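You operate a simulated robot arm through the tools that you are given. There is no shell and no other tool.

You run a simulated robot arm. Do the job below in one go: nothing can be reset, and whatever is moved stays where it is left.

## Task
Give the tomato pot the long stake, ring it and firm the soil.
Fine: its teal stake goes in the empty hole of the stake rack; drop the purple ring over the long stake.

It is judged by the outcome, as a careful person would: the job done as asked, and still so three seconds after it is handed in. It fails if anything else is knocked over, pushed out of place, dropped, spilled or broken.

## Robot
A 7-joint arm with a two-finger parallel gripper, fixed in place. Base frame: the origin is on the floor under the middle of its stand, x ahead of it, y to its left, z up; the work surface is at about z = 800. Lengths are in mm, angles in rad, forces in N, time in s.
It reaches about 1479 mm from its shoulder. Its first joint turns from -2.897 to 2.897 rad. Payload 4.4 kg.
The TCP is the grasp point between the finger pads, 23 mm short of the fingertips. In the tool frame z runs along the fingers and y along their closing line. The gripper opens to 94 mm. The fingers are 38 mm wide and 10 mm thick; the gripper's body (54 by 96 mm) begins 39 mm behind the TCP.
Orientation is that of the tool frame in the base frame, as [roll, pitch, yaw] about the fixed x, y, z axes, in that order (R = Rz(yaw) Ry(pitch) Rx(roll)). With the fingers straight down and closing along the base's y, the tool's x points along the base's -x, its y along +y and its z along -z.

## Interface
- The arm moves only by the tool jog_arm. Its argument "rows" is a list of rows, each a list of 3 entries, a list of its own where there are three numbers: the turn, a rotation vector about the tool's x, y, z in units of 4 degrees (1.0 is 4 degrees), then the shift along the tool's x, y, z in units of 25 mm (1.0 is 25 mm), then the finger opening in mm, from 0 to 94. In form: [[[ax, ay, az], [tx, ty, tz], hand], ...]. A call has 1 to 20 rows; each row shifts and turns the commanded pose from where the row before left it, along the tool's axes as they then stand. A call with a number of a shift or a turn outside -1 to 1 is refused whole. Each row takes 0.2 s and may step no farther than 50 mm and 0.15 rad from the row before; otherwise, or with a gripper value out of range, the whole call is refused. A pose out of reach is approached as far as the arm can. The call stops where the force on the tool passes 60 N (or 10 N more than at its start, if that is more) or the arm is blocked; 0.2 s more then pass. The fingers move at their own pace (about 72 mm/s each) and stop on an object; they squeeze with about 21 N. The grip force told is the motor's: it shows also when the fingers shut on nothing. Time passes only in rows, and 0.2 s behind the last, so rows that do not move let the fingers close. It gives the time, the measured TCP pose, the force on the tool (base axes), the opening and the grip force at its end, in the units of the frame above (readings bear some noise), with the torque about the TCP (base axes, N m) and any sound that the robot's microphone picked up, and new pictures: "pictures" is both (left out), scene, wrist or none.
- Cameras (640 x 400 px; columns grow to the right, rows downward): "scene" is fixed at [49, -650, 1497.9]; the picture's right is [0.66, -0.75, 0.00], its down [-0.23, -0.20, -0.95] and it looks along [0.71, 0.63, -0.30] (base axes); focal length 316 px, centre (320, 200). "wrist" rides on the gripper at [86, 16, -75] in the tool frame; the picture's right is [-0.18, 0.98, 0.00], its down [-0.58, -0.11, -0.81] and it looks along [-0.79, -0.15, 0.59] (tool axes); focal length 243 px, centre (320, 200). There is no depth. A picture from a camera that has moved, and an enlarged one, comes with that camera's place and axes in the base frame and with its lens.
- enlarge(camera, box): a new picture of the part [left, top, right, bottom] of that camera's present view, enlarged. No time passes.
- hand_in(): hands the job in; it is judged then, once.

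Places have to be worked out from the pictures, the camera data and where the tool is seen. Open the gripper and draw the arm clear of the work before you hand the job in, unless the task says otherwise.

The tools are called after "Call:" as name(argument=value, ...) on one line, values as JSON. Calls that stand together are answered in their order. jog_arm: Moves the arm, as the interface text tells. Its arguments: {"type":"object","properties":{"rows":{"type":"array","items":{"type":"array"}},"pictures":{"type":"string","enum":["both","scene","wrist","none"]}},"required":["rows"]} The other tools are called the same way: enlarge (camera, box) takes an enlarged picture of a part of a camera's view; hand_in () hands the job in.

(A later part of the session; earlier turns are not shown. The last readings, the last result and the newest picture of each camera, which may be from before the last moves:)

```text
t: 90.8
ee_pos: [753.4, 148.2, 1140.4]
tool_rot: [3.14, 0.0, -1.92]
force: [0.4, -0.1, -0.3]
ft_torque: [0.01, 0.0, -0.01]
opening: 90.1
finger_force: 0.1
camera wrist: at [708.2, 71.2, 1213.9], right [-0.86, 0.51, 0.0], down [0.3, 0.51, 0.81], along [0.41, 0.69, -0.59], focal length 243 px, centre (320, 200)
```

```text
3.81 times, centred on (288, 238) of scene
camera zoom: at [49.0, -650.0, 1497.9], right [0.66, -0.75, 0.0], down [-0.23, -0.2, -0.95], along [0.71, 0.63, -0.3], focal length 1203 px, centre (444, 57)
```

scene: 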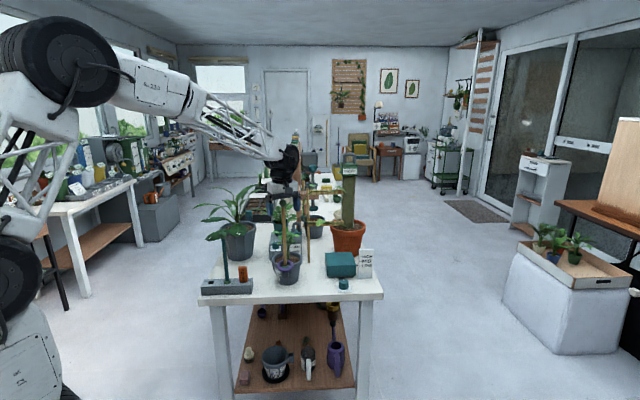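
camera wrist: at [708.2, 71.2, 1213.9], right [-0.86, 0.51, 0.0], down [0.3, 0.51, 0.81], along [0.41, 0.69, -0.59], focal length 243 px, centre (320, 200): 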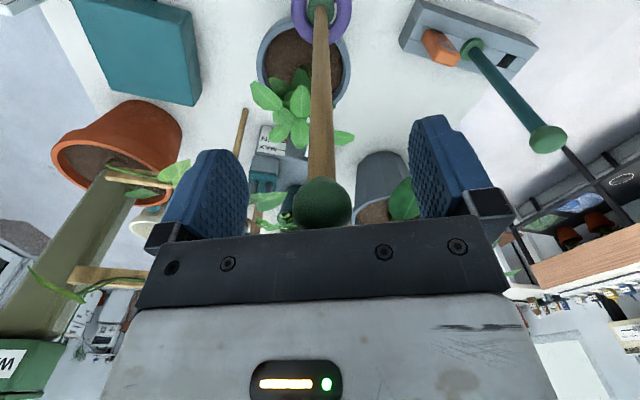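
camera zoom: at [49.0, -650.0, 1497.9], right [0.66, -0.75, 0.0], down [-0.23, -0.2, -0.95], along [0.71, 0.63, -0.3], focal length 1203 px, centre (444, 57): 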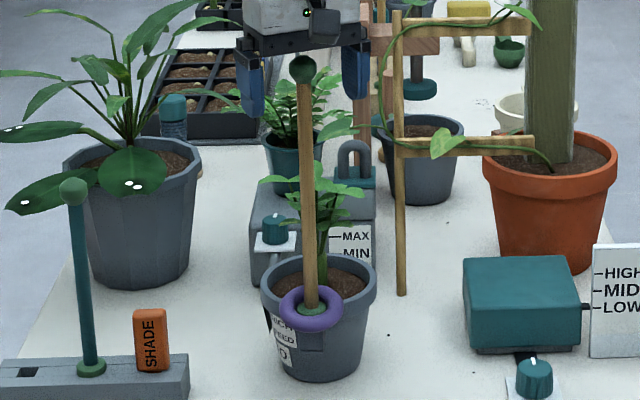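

The ring landed around the collar of the long stake. I look closely at the pot, ring and soil before planning the soil-firming press.

Call:
enlarge(camera="wrist", box=[240, 0, 380, 160])

Call:
enlarge(camera="scene", box=[265, 215, 310, 285])

```text
2.50 times, centred on (310, 80) of wrist
camera zoom: at [708.2, 71.2, 1213.9], right [-0.86, 0.51, 0.0], down [0.3, 0.51, 0.81], along [0.41, 0.69, -0.59], focal length 606 px, centre (345, 500)
```

zoom: 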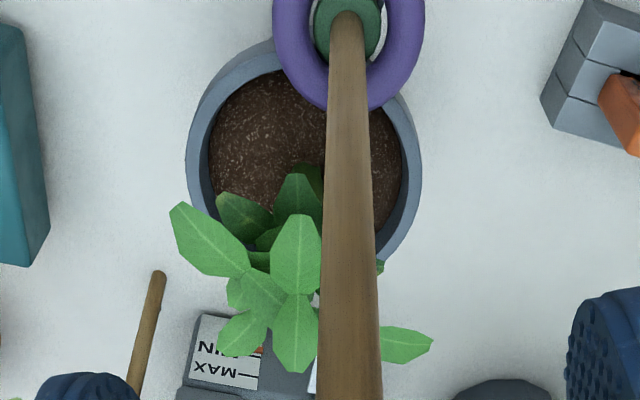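

```text
5.71 times, centred on (288, 250) of scene
camera zoom: at [49.0, -650.0, 1497.9], right [0.66, -0.75, 0.0], down [-0.23, -0.2, -0.95], along [0.71, 0.63, -0.3], focal length 1805 px, centre (506, -86)
```

zoom: 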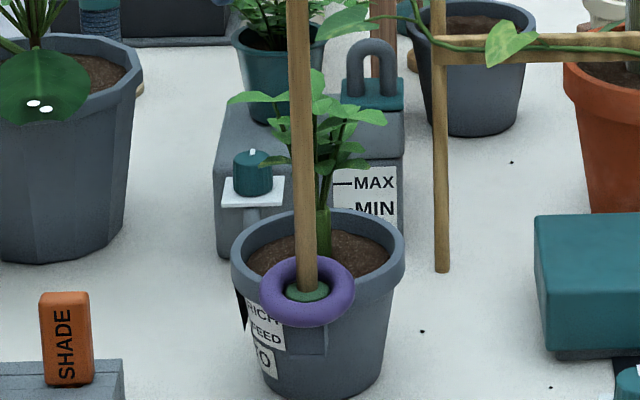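

The task now needs the soil firmed. I first rise clear of the stake, then tilt the camera to look straight down on the pot to map free soil between the leaves.

Call:
jog_arm(rows=[[[0, 0, 0], [0, 0, -0.5], 90], [[0, 0, 0], [0, 0, -1], 90], [[0, 0, 0], [0, 0, -1], 90], [[0, 0, 0], [0, 0, -1], 60], [[0, 0, 0], [0, 0, -0.8], 30], [[0, 1, 0], [0, 0, 0], 0], [[0, 1, 0], [0, 0, 0], 0], [[0, 1, 0], [0, 0, 0], 0], [[0, 1, 0], [0, 0, 0], 0], [[0, 1, 0], [0, 0, 0], 0], [[0, 1, 0], [0, 0, 0], 0], [[0, 1, 0], [0, 0, 0], 0], [[0, 1, 0], [0, 0, 0], 0], [[0, 1, 0], [0, 0, 0], 0], [[0, 1, 0], [0, 0, 0], 0], [[0, 1, 0], [0, 0, 0], 0], [[0, 1, 0], [0, 0, 0], 0], [[0, 1, 0], [0, 0, 0], 0]], pictures="wrist")

```text
t: 94.6
ee_pos: [752.9, 146.6, 1246.1]
tool_rot: [3.141, -0.908, -1.92]
force: [0.0, -0.3, 0.0]
ft_torque: [0.02, -0.01, 0.0]
opening: 0.1
finger_force: 21.4
camera wrist: at [739.7, 157.5, 1360.7], right [-0.88, 0.44, -0.14], down [0.44, 0.9, 0.04], along [0.15, -0.03, -0.99], focal length 243 px, centre (320, 200)
```

wrist: 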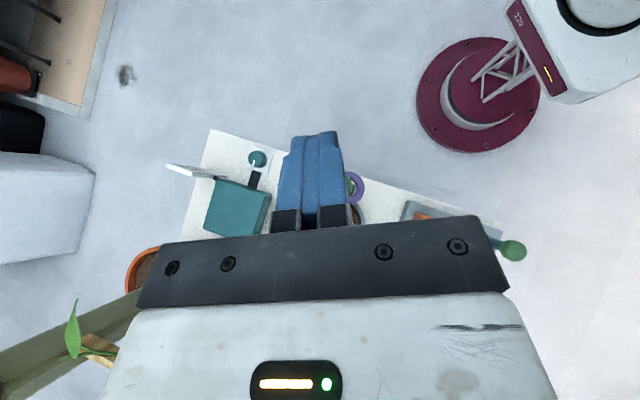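

The fingers hide the pot at this tilt; I reduce the tilt and move slightly beyond so the pot appears in the top part of the image, viewed nearly vertically.

Call:
jog_arm(rows=[[[0, -1, 0], [0, 0, 0], 0], [[0, -1, 0], [0, 0, 0], 0], [[0, -1, 0], [0, 0, 0], 0], [[0, -1, 0], [0, 0, 0], 0], [[0, -1, 0], [0, 0, 0], 0], [[0, -1, 0], [0, 0, 0], 0], [[0, -1, 0], [0, 0, 0], 0], [[0, -1, 0], [0, 0, 0], 0], [[0, -0.5, 0], [0, 0, 0], 0], [[0, 0, 0], [-0.885, -0.24, -0.287], 0], [[0, 0, 0], [-0.885, -0.24, -0.287], 0], [[0, 0, 0], [-0.885, -0.24, -0.287], 0], [[0, 0, 0], [-0.885, -0.24, -0.287], 0], [[0, 0, 0], [-0.885, -0.24, -0.287], 0]], pictures="wrist")

Call:
enlarge(camera="wrist", box=[260, 0, 380, 110])

```text
t: 97.6
ee_pos: [821.3, 246.8, 1249.1]
tool_rot: [-3.14, -0.314, -1.919]
force: [0.0, -0.2, 1.0]
ft_torque: [-0.03, -0.01, 0.02]
opening: 0.2
finger_force: 21.3
camera wrist: at [786.0, 196.2, 1345.2], right [-0.86, 0.5, -0.06], down [0.38, 0.72, 0.59], along [0.34, 0.49, -0.81], focal length 243 px, centre (320, 200)
```

wrist: 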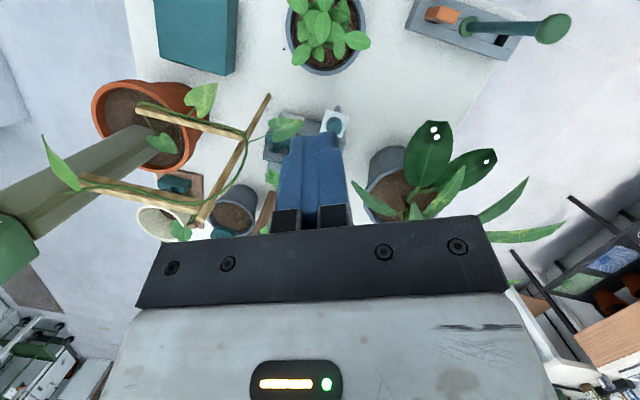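

```text
3.64 times, centred on (320, 55) of wrist
camera zoom: at [786.0, 196.2, 1345.2], right [-0.86, 0.5, -0.06], down [0.38, 0.72, 0.59], along [0.34, 0.49, -0.81], focal length 882 px, centre (320, 727)
```

zoom: 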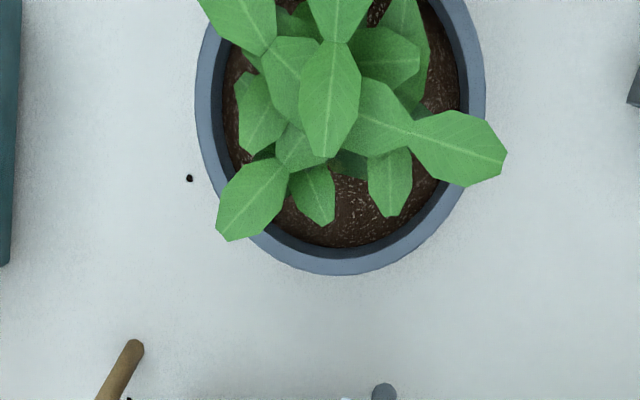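

Good overhead view, slightly cut off; I move back ~45 mm to see the whole pot.

Call:
jog_arm(rows=[[[0, 0, 0], [0.86, 0, 0.28], 0], [[0, 0, 0], [0.86, 0, 0.28], 0]], pictures="none")

Call:
enlarge(camera="wrist", box=[260, 0, 380, 110])

Call:
enlarge(camera="scene", box=[262, 205, 312, 285])

```text
t: 98.2
ee_pos: [806.3, 203.9, 1246.2]
tool_rot: [-3.141, -0.314, -1.92]
force: [0.1, -0.4, -0.2]
ft_torque: [0.02, -0.02, 0.03]
opening: 0.1
finger_force: 20.9
```

```text
3.64 times, centred on (320, 55) of wrist
camera zoom: at [770.4, 153.1, 1344.0], right [-0.86, 0.5, -0.06], down [0.38, 0.72, 0.59], along [0.33, 0.49, -0.81], focal length 882 px, centre (320, 727)
```

zoom: 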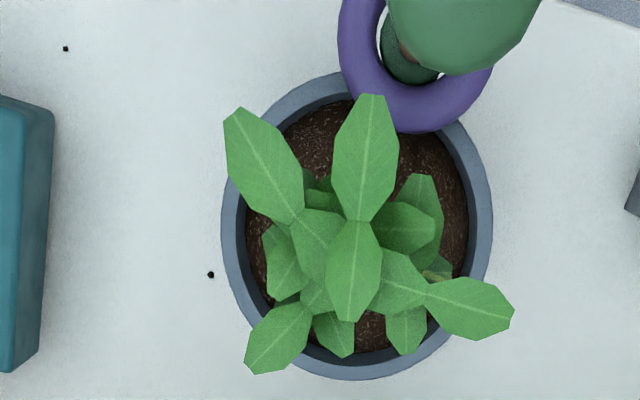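

```text
5.00 times, centred on (287, 245) of scene
camera zoom: at [49.0, -650.0, 1497.9], right [0.66, -0.75, 0.0], down [-0.23, -0.2, -0.95], along [0.71, 0.63, -0.3], focal length 1579 px, centre (485, -25)
```

zoom: 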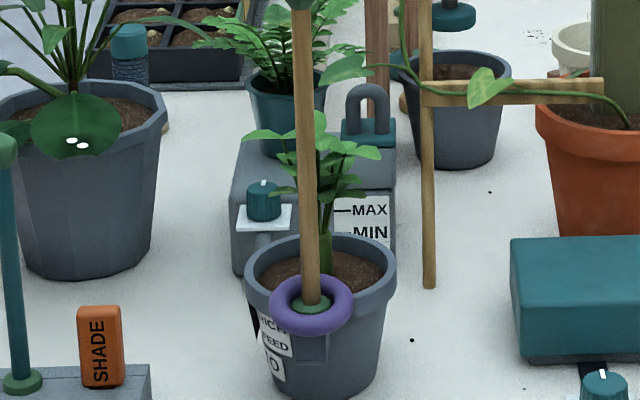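

Leaves sit ~75 mm or more above the soil, so I can slip the closed fingers in low from the right-front side, over the rim beside the stem, and press down. I level the tool, yaw to 105°, and move to the right-front of the pot at height.

Call:
jog_arm(rows=[[[0, -1, 0], [0, 0, 0], 0], [[0, -1, 0], [0, 0, 0], 0], [[0, -1, 0], [0, 0, 0], 0], [[0, -1, 0], [0, 0, 0], 0], [[0, -0.5, 0], [0, 0, 0], 0], [[0, 0, -1], [0, 0, 0], 0], [[0, 0, -1], [0, 0, 0], 0], [[0, 0, -1], [0, 0, 0], 0], [[0, 0, -1], [0, 0, 0], 0], [[0, 0, -1], [0, 0, 0], 0], [[0, 0, -1], [0, 0, 0], 0], [[0, 0, -1], [0, 0, 0], 0], [[0, 0, -1], [0, 0, 0], 0], [[0, 0, -0.75], [0, 0, 0], 0], [[0, 0, 0], [1, -0.137, 0], 0], [[0, 0, 0], [1, -0.137, 0], 0], [[0, 0, 0], [1, -0.137, 0], 0], [[0, 0, 0], [1, -0.137, 0], 0], [[0, 0, 0], [1, -0.137, 0], 0], [[0, 0, 0], [1, -0.137, 0], 0]], pictures="wrist")

Call:
enlarge(camera="wrist", box=[220, 0, 460, 180])

```text
t: 102.4
ee_pos: [864.5, 64.5, 1248.0]
tool_rot: [3.14, 0.0, -1.309]
force: [0.5, -1.2, -0.3]
ft_torque: [0.03, 0.03, -0.01]
opening: 0.0
finger_force: 21.1
camera wrist: at [871.4, -24.7, 1321.8], right [-1.0, -0.08, 0.0], down [-0.05, 0.59, 0.81], along [-0.06, 0.8, -0.59], focal length 243 px, centre (320, 200)
```

wrist: 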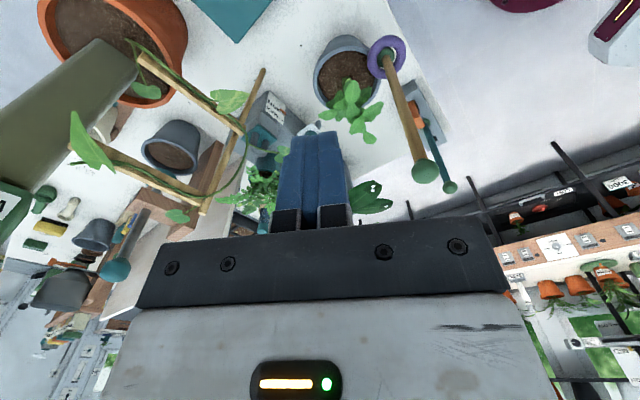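

```text
2.22 times, centred on (340, 90) of wrist
camera zoom: at [871.4, -24.7, 1321.8], right [-1.0, -0.08, 0.0], down [-0.05, 0.59, 0.81], along [-0.06, 0.8, -0.59], focal length 539 px, centre (276, 444)
```

zoom: 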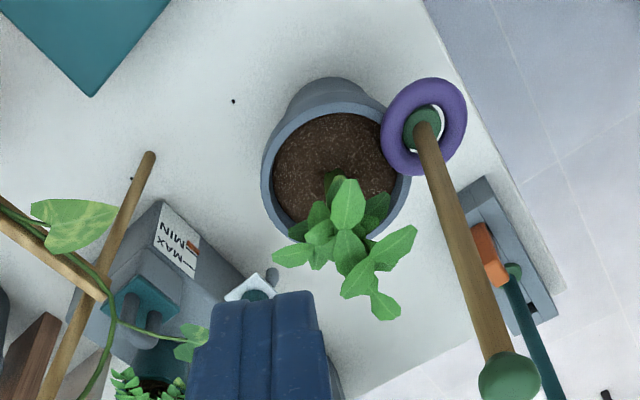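

From this side the near soil beside the stem is open. I tilt the tool 52° (fingers pointing forward-down toward the pot) and descend to a pre-approach point in front of the pot.

Call:
jog_arm(rows=[[[0, -1, 0], [0, 0, 0], 0], [[0, -1, 0], [0, 0, 0], 0], [[0, -1, 0], [0, 0, 0], 0], [[0, -1, 0], [0, 0, 0], 0], [[0, -1, 0], [0, 0, 0], 0], [[0, -1, 0], [0, 0, 0], 0], [[0, -1, 0], [0, 0, 0], 0], [[0, -1, 0], [0, 0, 0], 0], [[0, -1, 0], [0, 0, 0], 0], [[0, -1, 0], [0, 0, 0], 0], [[0, -1, 0], [0, 0, 0], 0], [[0, -1, 0], [0, 0, 0], 0], [[0, -1, 0], [0, 0, 0], 0], [[0, 0, 0], [0.77, 0, 0.637], 0], [[0, 0, 0], [0.77, 0, 0.637], 0], [[0, 0, 0], [0.77, 0, 0.637], 0], [[0, 0, 0], [0.77, 0, 0.637], 0]], pictures="both")

```text
t: 106.0
ee_pos: [863.5, 66.9, 1147.0]
tool_rot: [-3.14, 0.909, -1.307]
force: [0.8, -0.5, 0.4]
ft_torque: [-0.03, -0.02, 0.02]
opening: 0.0
finger_force: 20.9
camera wrist: at [876.5, -45.7, 1125.1], right [-0.98, -0.15, 0.14], down [0.18, -0.24, 0.95], along [-0.1, 0.96, 0.26], focal length 243 px, centre (320, 200)
```

scene: 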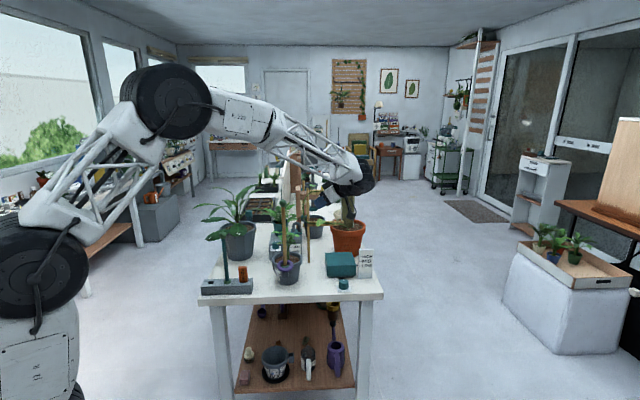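
wrist: 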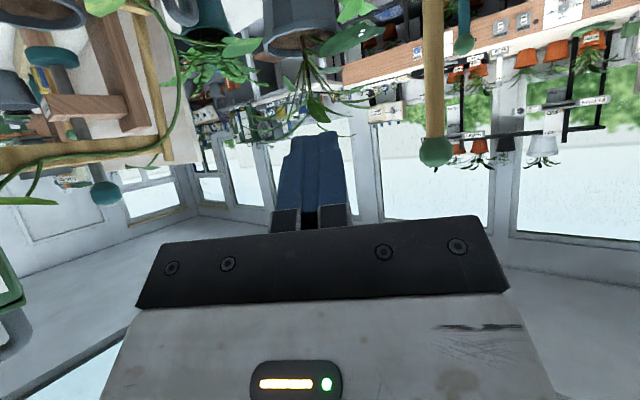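

Pose reached cleanly. I continue descending to the pre-approach height and check the view.

Call:
jog_arm(rows=[[[0, 0, 0], [0.77, 0, 0.637], 0], [[0, 0, 0], [0.77, 0, 0.637], 0], [[0, 0, 0], [0.77, 0, 0.637], 0], [[0, 0, 0], [0.77, 0, 0.637], 0], [[0, 0, 0], [0.77, 0, 0.637], 0], [[0, 0, 0], [0.77, 0, 0.637], 0]], pictures="both")

Call:
enlarge(camera="scene", box=[255, 185, 355, 295])

Call:
enlarge(camera="wrist", box=[220, 0, 460, 180])

```text
t: 107.4
ee_pos: [863.3, 70.9, 997.8]
tool_rot: [-3.141, 0.908, -1.307]
force: [0.2, 0.4, 1.0]
ft_torque: [-0.01, -0.01, 0.01]
opening: 0.1
finger_force: 21.3
camera wrist: at [876.1, -42.0, 974.8], right [-0.98, -0.14, 0.14], down [0.18, -0.24, 0.95], along [-0.1, 0.96, 0.26], focal length 243 px, centre (320, 200)
```

scene: 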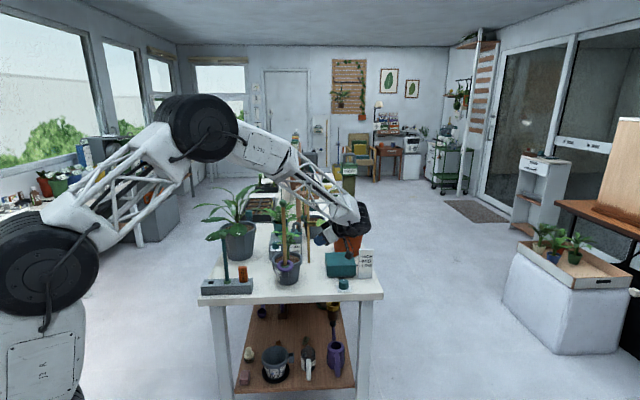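
wrist: 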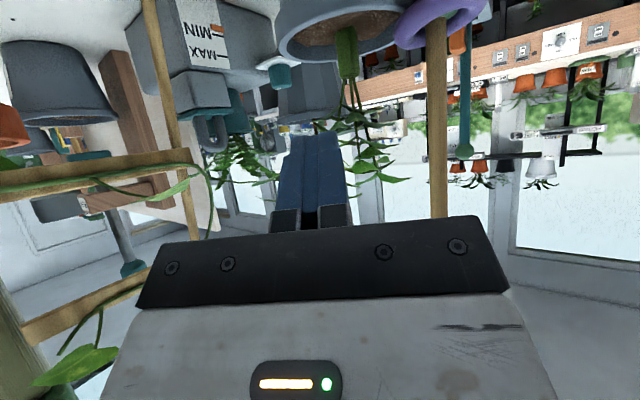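

```text
3.64 times, centred on (305, 240) of scene
camera zoom: at [49.0, -650.0, 1497.9], right [0.66, -0.75, 0.0], down [-0.23, -0.2, -0.95], along [0.71, 0.63, -0.3], focal length 1149 px, centre (374, 54)
```

zoom: 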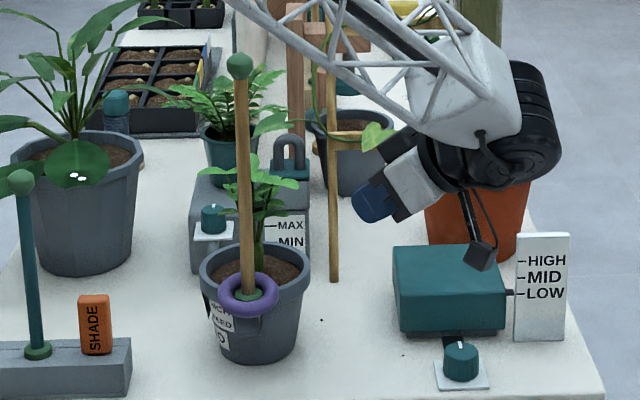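

```text
2.22 times, centred on (340, 90) of wrist
camera zoom: at [876.1, -42.0, 974.8], right [-0.98, -0.14, 0.14], down [0.18, -0.24, 0.95], along [-0.1, 0.96, 0.26], focal length 539 px, centre (276, 444)
```

zoom: 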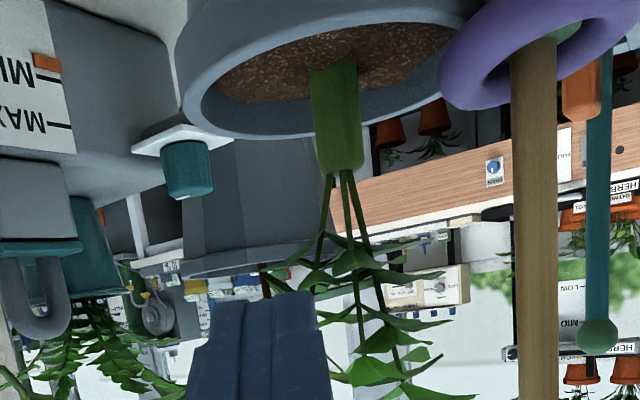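

This low view shows soil about z≈891, rim ≈900, and the lowest leaves around z≈960, so there is room. I advance along the finger axis most of the way and recheck.

Call:
jog_arm(rows=[[[0, 0, 0], [-0.08, 0, 0.8], 0], [[0, 0, 0], [-0.08, 0, 0.8], 0], [[0, 0, 0], [-0.08, 0, 0.8], 0], [[0, 0, 0], [0, 0, 0.6], 0]], pictures="both")

Call:
enlarge(camera="scene", box=[255, 205, 335, 290])

Call:
enlarge(camera="wrist", box=[220, 0, 460, 180])

```text
t: 108.4
ee_pos: [846.2, 132.2, 957.2]
tool_rot: [-3.141, 0.908, -1.31]
force: [0.1, 0.3, -0.6]
ft_torque: [0.02, -0.01, 0.0]
opening: 0.0
finger_force: 20.8
camera wrist: at [859.0, 18.5, 933.7], right [-0.98, -0.14, 0.14], down [0.18, -0.24, 0.95], along [-0.1, 0.96, 0.26], focal length 243 px, centre (320, 200)
```

scene: 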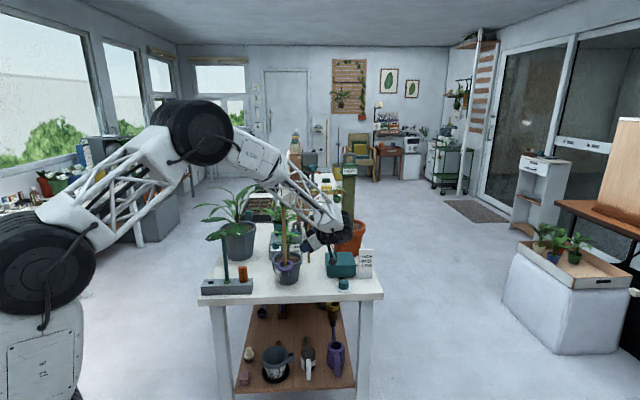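
wrist: 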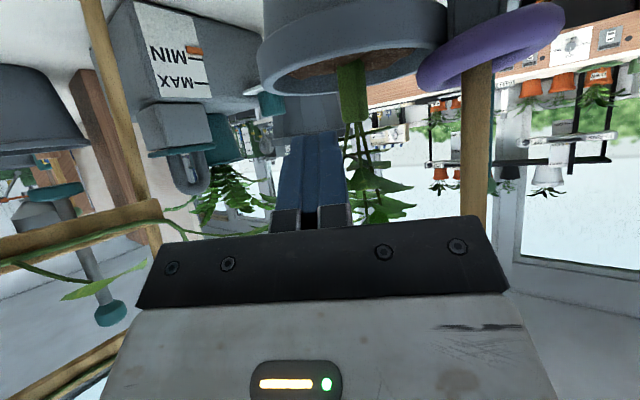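

```text
4.71 times, centred on (295, 248) of scene
camera zoom: at [49.0, -650.0, 1497.9], right [0.66, -0.75, 0.0], down [-0.23, -0.2, -0.95], along [0.71, 0.63, -0.3], focal length 1486 px, centre (438, -24)
```

zoom: 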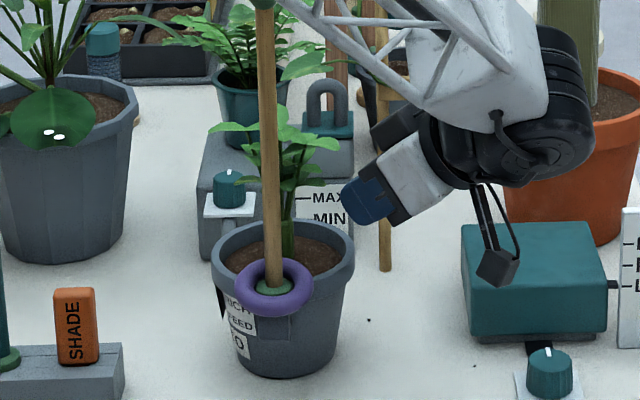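

```text
2.22 times, centred on (340, 90) of wrist
camera zoom: at [859.0, 18.5, 933.7], right [-0.98, -0.14, 0.14], down [0.18, -0.24, 0.95], along [-0.1, 0.96, 0.26], focal length 539 px, centre (276, 444)
```

zoom: 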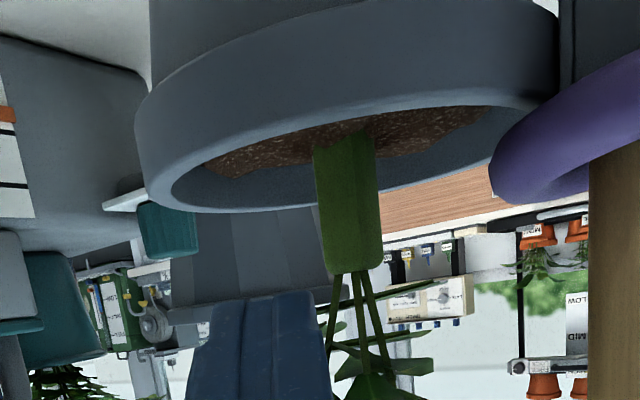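

The fingers would pass too close to the stem, so I shift 4–5 mm away from it and advance the last 50 mm along the axis to hover over the soil inside the rim.

Call:
jog_arm(rows=[[[0, 0, 0], [-0.06, -0.1, 0.5], 0], [[0, 0, 0], [-0.06, -0.08, 0.5], 0], [[0, 0, 0], [-0.06, 0, 0.5], 0], [[0, 0, 0], [0, 0, 0.5], 0]], pictures="none")

Call:
enlarge(camera="scene", box=[262, 215, 322, 285])

Call:
enlarge(camera="wrist", box=[220, 0, 460, 240])

```text
t: 109.4
ee_pos: [840.4, 173.7, 929.6]
tool_rot: [3.141, 0.907, -1.308]
force: [-0.3, 0.4, 0.0]
ft_torque: [-0.01, 0.03, 0.01]
opening: 0.1
finger_force: 21.1
```

```text
5.71 times, centred on (292, 250) of scene
camera zoom: at [49.0, -650.0, 1497.9], right [0.66, -0.75, 0.0], down [-0.23, -0.2, -0.95], along [0.71, 0.63, -0.3], focal length 1805 px, centre (480, -86)
```

zoom: 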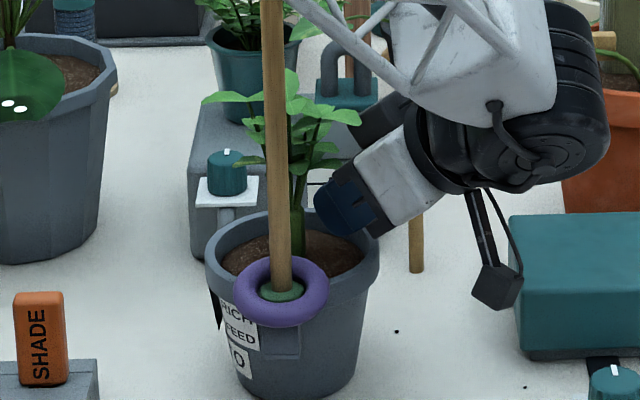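

```text
1.67 times, centred on (340, 120) of wrist
camera zoom: at [853.0, 60.7, 906.7], right [-0.98, -0.15, 0.15], down [0.18, -0.24, 0.95], along [-0.1, 0.96, 0.26], focal length 404 px, centre (287, 333)
```

zoom: 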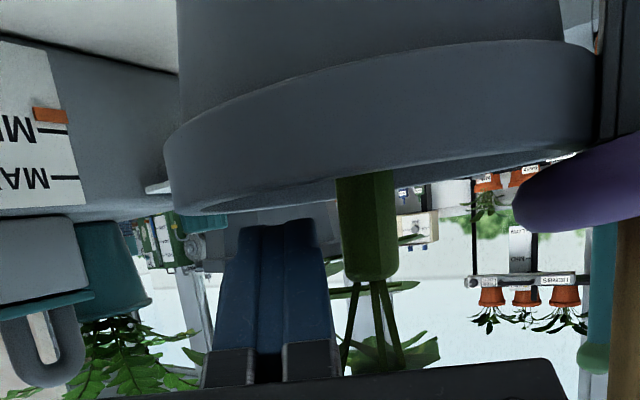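

The fingertips are inside the rim, beside the stem, with clearance to leaves. I now lower vertically in 2 mm steps and read the force for soil contact.

Call:
jog_arm(rows=[[[0, 0, 0], [0.063, 0, 0.0493], 0], [[0, 0, 0], [0.063, 0, 0.0493], 0], [[0, 0, 0], [0.063, 0, 0.0493], 0]], pictures="none")

Call:
enlarge(camera="scene", box=[262, 215, 322, 285])

```text
t: 110.2
ee_pos: [840.0, 174.5, 924.8]
tool_rot: [-3.141, 0.91, -1.309]
force: [-0.4, -0.8, 0.2]
ft_torque: [0.0, 0.0, 0.02]
opening: 0.0
finger_force: 20.8
```

```text
5.71 times, centred on (292, 250) of scene
camera zoom: at [49.0, -650.0, 1497.9], right [0.66, -0.75, 0.0], down [-0.23, -0.2, -0.95], along [0.71, 0.63, -0.3], focal length 1805 px, centre (480, -86)
```

zoom: 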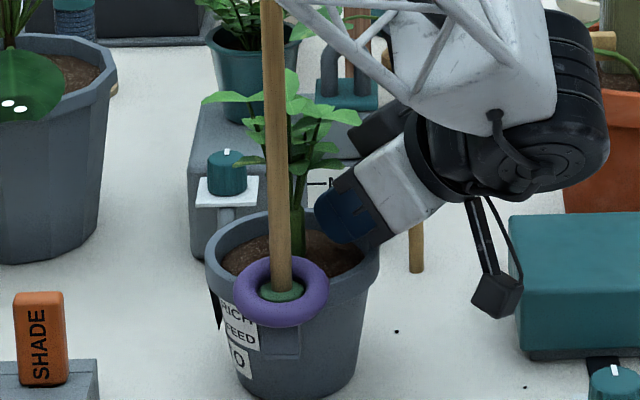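

No contact yet. I check the forearm's clearance from the stake in the scene, then continue down.

Call:
jog_arm(rows=[[[0, 0, 0], [0.063, 0, 0.0493], 0], [[0, 0, 0], [0.063, 0, 0.0493], 0]], pictures="scene")

Call:
enlarge(camera="scene", box=[230, 150, 370, 300])

```text
t: 110.8
ee_pos: [839.0, 174.0, 919.4]
tool_rot: [-3.141, 0.907, -1.31]
force: [0.0, 0.6, 0.2]
ft_torque: [-0.01, 0.02, 0.02]
opening: 0.0
finger_force: 20.9
```

scene: 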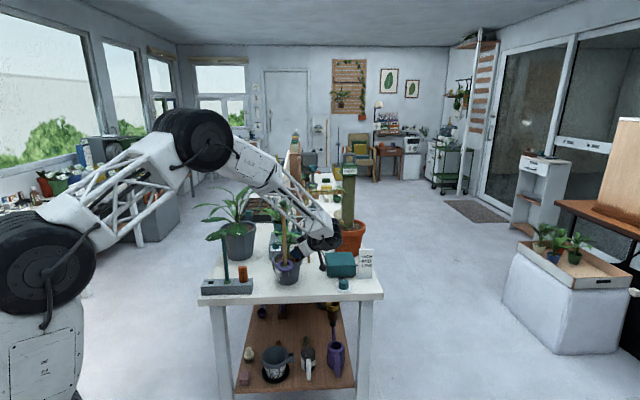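

```text
2.67 times, centred on (300, 225) of scene
camera zoom: at [49.0, -650.0, 1497.9], right [0.66, -0.75, 0.0], down [-0.23, -0.2, -0.95], along [0.71, 0.63, -0.3], focal length 842 px, centre (373, 133)
```

zoom: 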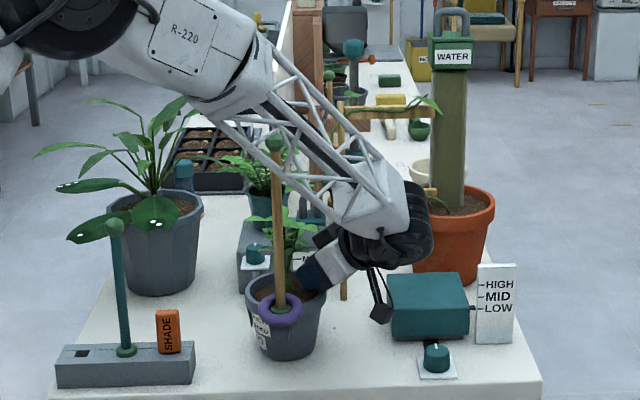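

I need to see whether the forearm truss passes in front of or behind the stake; zooming in.

Call:
enlarge(camera="scene", box=[265, 185, 310, 240])

Call:
enlarge(camera="wrist", box=[220, 0, 640, 400])

```text
7.27 times, centred on (288, 212) of scene
camera zoom: at [49.0, -650.0, 1497.9], right [0.66, -0.75, 0.0], down [-0.23, -0.2, -0.95], along [0.71, 0.63, -0.3], focal length 2297 px, centre (556, 109)
```

zoom: 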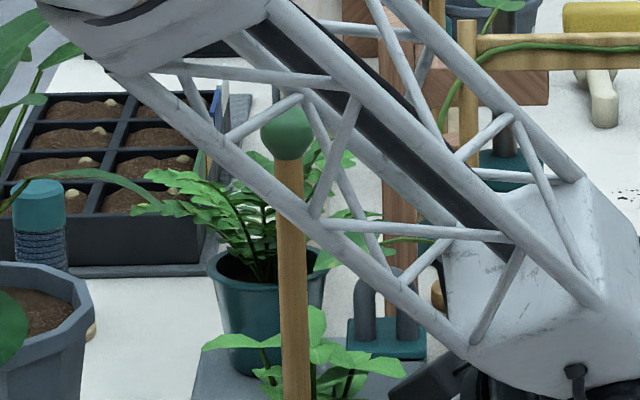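

```text
1.00 times, centred on (430, 200) of wrist (not enlarged: the box is as wide or as high as the picture)
camera zoom: at [853.1, 60.3, 896.8], right [-0.98, -0.15, 0.14], down [0.18, -0.24, 0.95], along [-0.1, 0.96, 0.26], focal length 243 px, centre (210, 200)
```

zoom: 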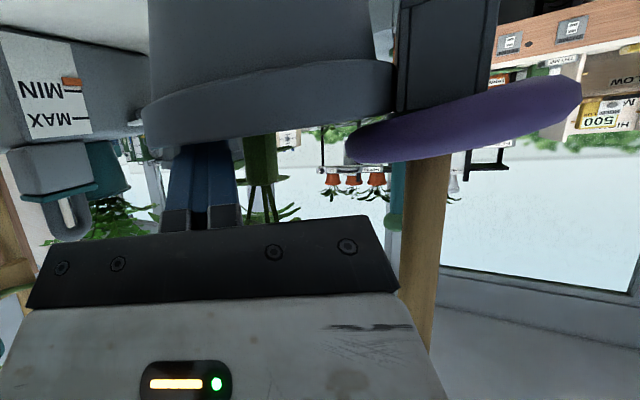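

The forearm passes in front of the stake with a clear gap. No soil contact yet and the finger's underside is near the rim, so I move 5 mm further in and then lower in 1.5 mm steps.

Call:
jog_arm(rows=[[[0, 0, 0], [-0.123, 0, 0.158], 0], [[0, 0, 0], [0.0473, 0, 0.037], 0], [[0, 0, 0], [0.0473, 0, 0.037], 0]], pictures="none")

Call:
enlarge(camera="scene", box=[272, 222, 316, 275])

Call:
enlarge(camera="wrist", box=[220, 60, 460, 240])

```text
t: 111.6
ee_pos: [838.5, 176.9, 915.7]
tool_rot: [3.139, 0.908, -1.309]
force: [-0.8, 0.4, -0.6]
ft_torque: [-0.02, -0.02, 0.0]
opening: 0.0
finger_force: 21.3
```

```text
7.55 times, centred on (294, 248) of scene
camera zoom: at [49.0, -650.0, 1497.9], right [0.66, -0.75, 0.0], down [-0.23, -0.2, -0.95], along [0.71, 0.63, -0.3], focal length 2384 px, centre (516, -166)
```

zoom: 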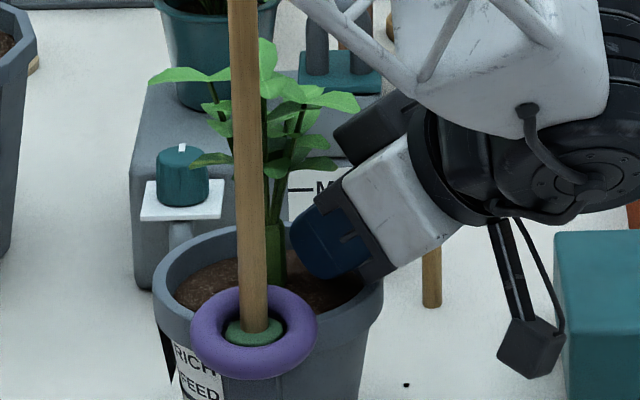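

```text
2.22 times, centred on (340, 150) of wrist
camera zoom: at [851.6, 65.1, 893.7], right [-0.98, -0.14, 0.15], down [0.18, -0.24, 0.95], along [-0.1, 0.96, 0.26], focal length 539 px, centre (276, 311)
```

zoom: 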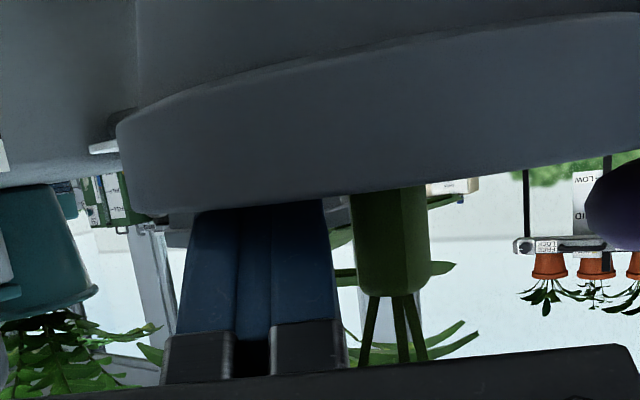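

Still no contact (lower fingertip edge ≈886). I continue down in small steps.

Call:
jog_arm(rows=[[[0, 0, 0], [0.0473, 0, 0.037], 0], [[0, 0, 0], [0.0473, 0, 0.037], 0]], pictures="none")

```text
t: 112.2
ee_pos: [838.8, 177.3, 913.0]
tool_rot: [-3.14, 0.909, -1.308]
force: [-1.1, 0.8, 5.5]
ft_torque: [-0.02, -0.05, 0.01]
opening: 0.0
finger_force: 21.2
```

Contact at 5.5 N. I press slightly more to see from the torque whether it is the soil (under the tip) or the rim.

Call:
jog_arm(rows=[[[0, 0, 0], [0.0315, 0, 0.0246], 0], [[0, 0, 0], [0, 0, 0], 0]], pictures="none")

Call:
enlarge(camera="scene", box=[272, 222, 316, 275])

```text
t: 112.8
ee_pos: [838.3, 178.1, 913.7]
tool_rot: [-3.14, 0.908, -1.307]
force: [-0.5, 1.5, 8.9]
ft_torque: [-0.05, -0.09, 0.0]
opening: 0.0
finger_force: 20.9
```

```text
7.55 times, centred on (294, 248) of scene
camera zoom: at [49.0, -650.0, 1497.9], right [0.66, -0.75, 0.0], down [-0.23, -0.2, -0.95], along [0.71, 0.63, -0.3], focal length 2384 px, centre (516, -166)
```

zoom: 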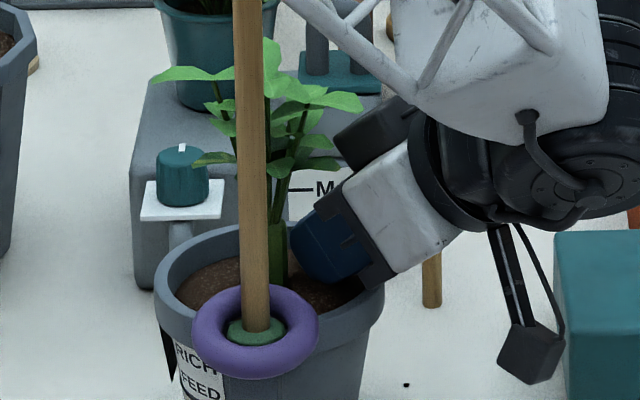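

The torque indicates I'm touching the rim's inner edge, not the soil (and the pot nudged slightly). I raise 5 mm, move 9 mm further in and 2 mm toward the stem, before lowering again.

Call:
jog_arm(rows=[[[0, 0, 0], [-0.158, 0, -0.123], 0], [[0, 0, 0], [-0.11, 0.08, 0.142], 0], [[0, 0, 0], [-0.11, 0, 0.142], 0], [[0, 0, 0], [0, 0, 0], 0]], pictures="none")

Call:
enlarge(camera="scene", box=[272, 222, 316, 275])

Call:
enlarge(camera="wrist", box=[220, 60, 460, 240])

```text
t: 113.8
ee_pos: [832.9, 186.6, 916.7]
tool_rot: [3.141, 0.905, -1.309]
force: [0.2, 0.7, 0.0]
ft_torque: [0.05, -0.02, -0.02]
opening: 0.0
finger_force: 20.9
```

```text
7.55 times, centred on (294, 248) of scene
camera zoom: at [49.0, -650.0, 1497.9], right [0.66, -0.75, 0.0], down [-0.23, -0.2, -0.95], along [0.71, 0.63, -0.3], focal length 2384 px, centre (516, -166)
```

zoom: 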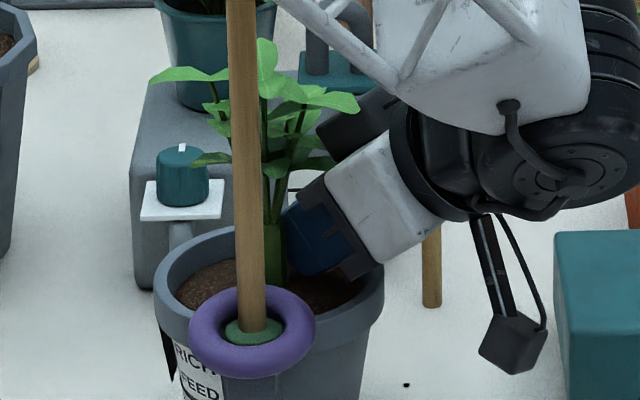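

```text
2.22 times, centred on (340, 150) of wrist
camera zoom: at [847.2, 73.3, 894.9], right [-0.98, -0.14, 0.14], down [0.18, -0.24, 0.95], along [-0.1, 0.96, 0.26], focal length 539 px, centre (276, 311)
```

zoom: 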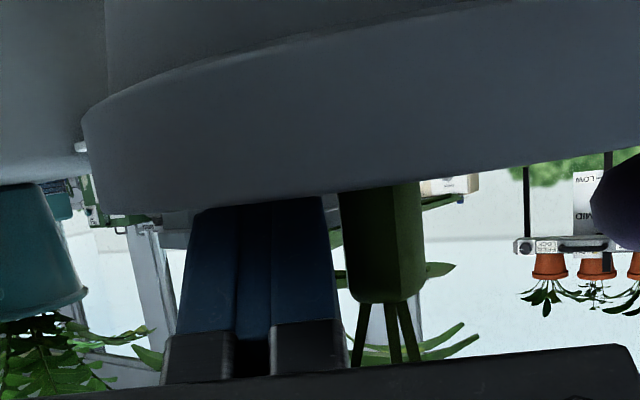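

The long stake's rod seems to lean slightly differently with arm moves; I check whether the forearm is touching it.

Call:
enlarge(camera="scene", box=[265, 185, 310, 240])

Call:
enlarge(camera="scene", box=[255, 190, 325, 295])

```text
7.27 times, centred on (288, 212) of scene
camera zoom: at [49.0, -650.0, 1497.9], right [0.66, -0.75, 0.0], down [-0.23, -0.2, -0.95], along [0.71, 0.63, -0.3], focal length 2297 px, centre (556, 109)
```

zoom: 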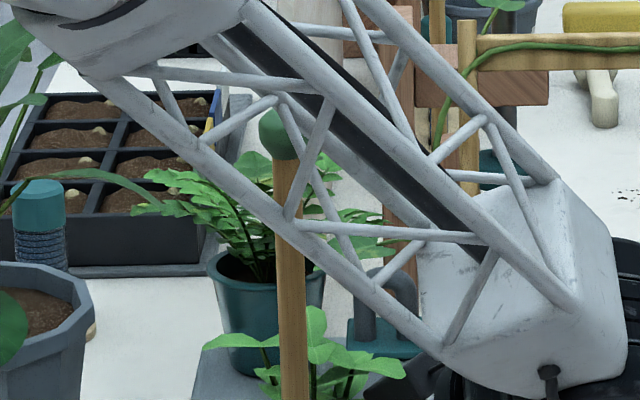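

```text
3.81 times, centred on (290, 242) of scene
camera zoom: at [49.0, -650.0, 1497.9], right [0.66, -0.75, 0.0], down [-0.23, -0.2, -0.95], along [0.71, 0.63, -0.3], focal length 1203 px, centre (434, 38)
```

zoom: 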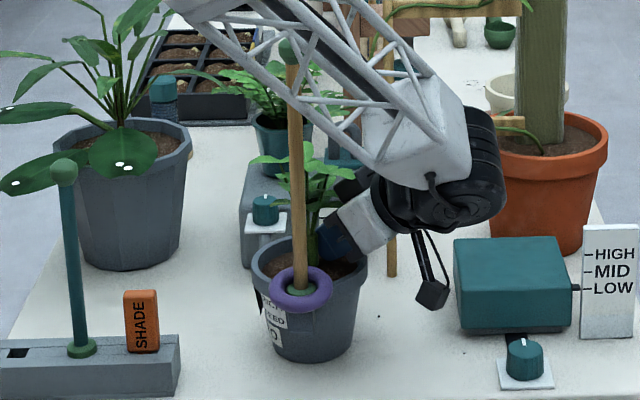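

The forearm truss is lightly leaning on the stake's ball in this posture, so I back straight out along the finger axis right away.

Call:
jog_arm(rows=[[[0, 0, 0], [0, 0, -0.5], 0], [[0, 0, 0], [0, 0, -1], 0], [[0, 0, 0], [0, 0, -1], 0], [[0, 0, 0], [0, 0, -1], 0], [[0, 0, 0], [0, 0, -1], 0], [[0, 0, 0], [0, 0, -1], 0]], pictures="both")

Call:
enlarge(camera="scene", box=[255, 190, 325, 295])

Call:
enlarge(camera="wrist", box=[220, 0, 500, 240])

```text
t: 115.2
ee_pos: [861.9, 81.3, 1004.0]
tool_rot: [3.141, 0.908, -1.311]
force: [-0.3, 0.3, 0.2]
ft_torque: [-0.01, 0.05, -0.01]
opening: 0.0
finger_force: 20.3
camera wrist: at [875.2, -31.6, 979.8], right [-0.98, -0.14, 0.14], down [0.18, -0.24, 0.95], along [-0.1, 0.96, 0.26], focal length 243 px, centre (320, 200)
```

scene: 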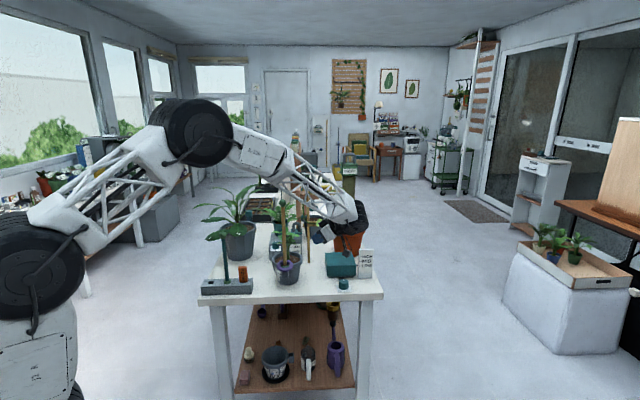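
wrist: 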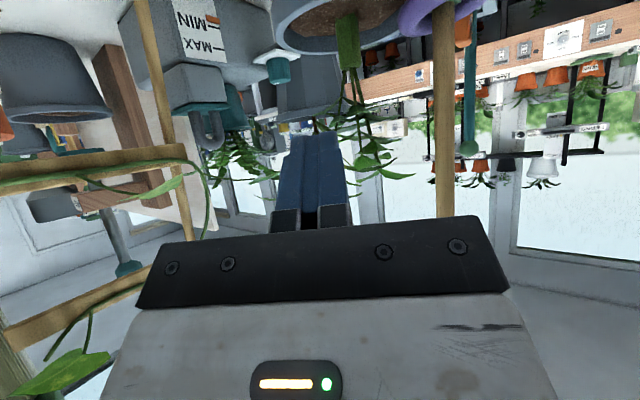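

```text
3.81 times, centred on (290, 242) of scene
camera zoom: at [49.0, -650.0, 1497.9], right [0.66, -0.75, 0.0], down [-0.23, -0.2, -0.95], along [0.71, 0.63, -0.3], focal length 1203 px, centre (434, 38)
```

zoom: 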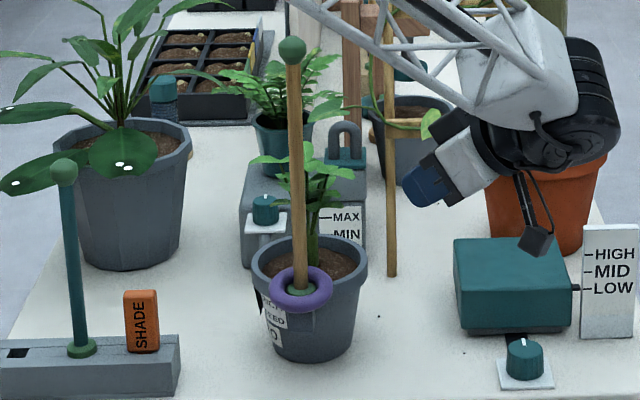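

```text
1.67 times, centred on (360, 120) of wrist
camera zoom: at [875.2, -31.6, 979.8], right [-0.98, -0.14, 0.14], down [0.18, -0.24, 0.95], along [-0.1, 0.96, 0.26], focal length 404 px, centre (253, 333)
```

zoom: 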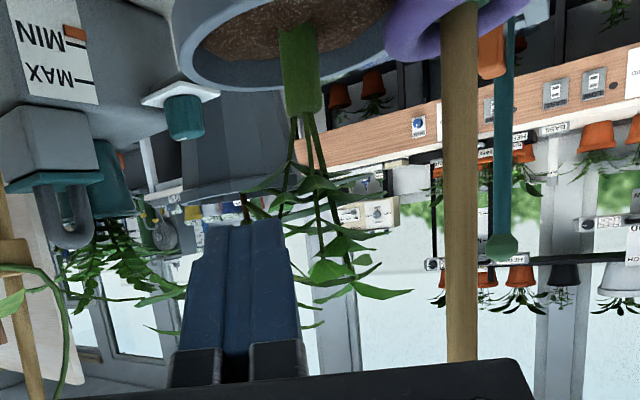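

The stake stands upright again. I verify precisely against the earlier zoom of the ball and the pot/ring.

Call:
enlarge(camera="scene", box=[275, 175, 300, 210])

Call:
enlarge(camera="scene", box=[272, 246, 298, 280])

```text
11.43 times, centred on (288, 192) of scene
camera zoom: at [49.0, -650.0, 1497.9], right [0.66, -0.75, 0.0], down [-0.23, -0.2, -0.95], along [0.71, 0.63, -0.3], focal length 3610 px, centre (691, 286)
```

zoom: 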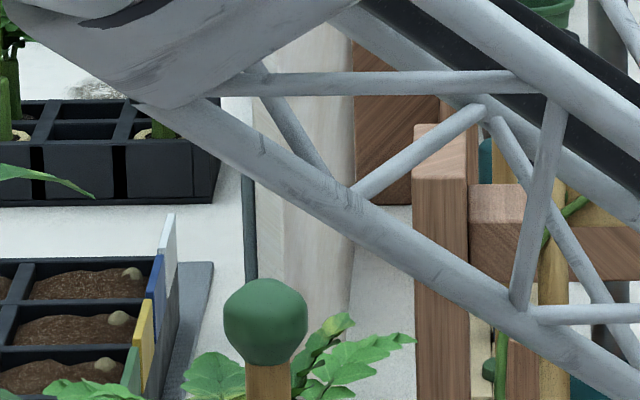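

```text
11.76 times, centred on (285, 263) of scene
camera zoom: at [49.0, -650.0, 1497.9], right [0.66, -0.75, 0.0], down [-0.23, -0.2, -0.95], along [0.71, 0.63, -0.3], focal length 3716 px, centre (732, -541)
```

zoom: 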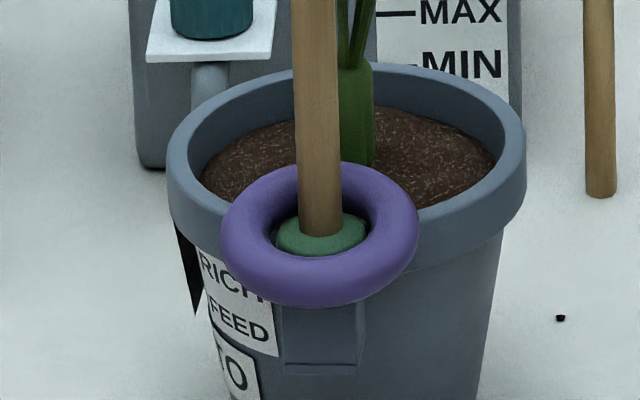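

Nothing has shifted (pot within 0.3 mm, stake seated). I'll approach from the robot side instead, where the forearm stays away from the stake: first rise straight up and untilt.

Call:
jog_arm(rows=[[[0, 0, 0], [-0.788, 0, -0.616], 0], [[0, 0, 0], [-0.788, 0, -0.616], 0], [[0, 0, 0], [-0.788, 0, -0.616], 0], [[0, 0, 0], [-0.788, 0, -0.616], 0], [[0, 0, 0], [-0.788, 0, -0.616], 0], [[0, 0, 0], [-0.788, 0, -0.616], 0], [[0, 0, 0], [-0.788, 0, -0.616], 0], [[0, 0, 0], [-0.788, 0, -0.616], 0], [[0, 0, 0], [-0.788, 0, -0.616], 0], [[0, 0, 0], [-0.788, 0, -0.616], 0], [[0, 1, 0], [0, 0, 0], 0], [[0, 1, 0], [0, 0, 0], 0], [[0, 1, 0], [0, 0, 0], 0], [[0, 1, 0], [0, 0, 0], 0], [[0, 1, 0], [0, 0, 0], 0], [[0, 1, 0], [0, 0, 0], 0], [[0, 1, 0], [0, 0, 0], 0], [[0, 1, 0], [0, 0, 0], 0], [[0, 1, 0], [0, 0, 0], 0], [[0, 1, 0], [0, 0, 0], 0]], pictures="none")

Call:
jog_arm(rows=[[[0, 1, 0], [0, 0, 0], 0], [[0, 1, 0], [0, 0, 0], 0], [[0, 1, 0], [0, 0, 0], 0], [[0, 0, 1], [0, 0, 0], 0], [[0, 0, 1], [0, 0, 0], 0], [[0, 0, 1], [0, 0, 0], 0], [[0, 0, 0.25], [0, 0, 0], 0], [[0, 0, 0], [0, 0, 0], 0]], pictures="both")

```text
t: 119.4
ee_pos: [862.6, 83.1, 1252.9]
tool_rot: [3.14, 0.208, -1.31]
force: [-0.1, 0.6, 0.2]
ft_torque: [-0.03, 0.03, 0.0]
opening: 0.0
finger_force: 21.0
```

```text
t: 121.2
ee_pos: [861.9, 80.8, 1252.8]
tool_rot: [3.142, 0.0, -1.537]
force: [-0.3, 0.1, -1.0]
ft_torque: [0.01, -0.01, 0.01]
opening: 0.1
finger_force: 20.9
camera wrist: at [848.8, -6.0, 1326.3], right [-0.99, 0.15, 0.0], down [0.09, 0.58, 0.81], along [0.12, 0.8, -0.59], focal length 243 px, centre (320, 200)
```

scene: 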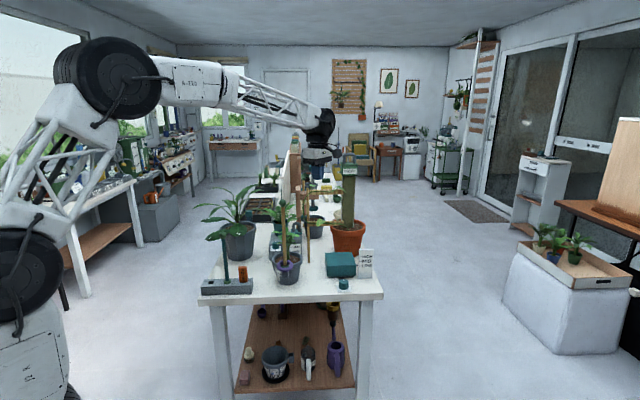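
wrist: 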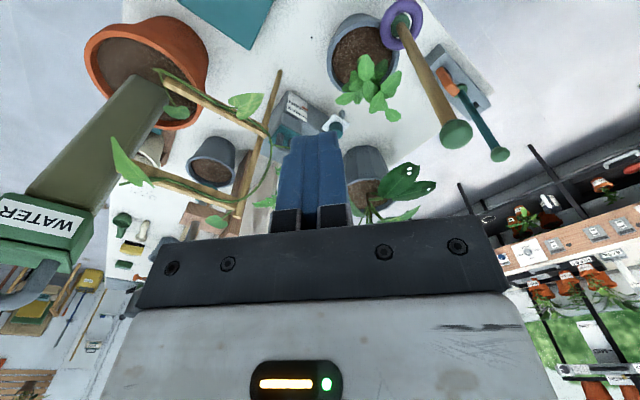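

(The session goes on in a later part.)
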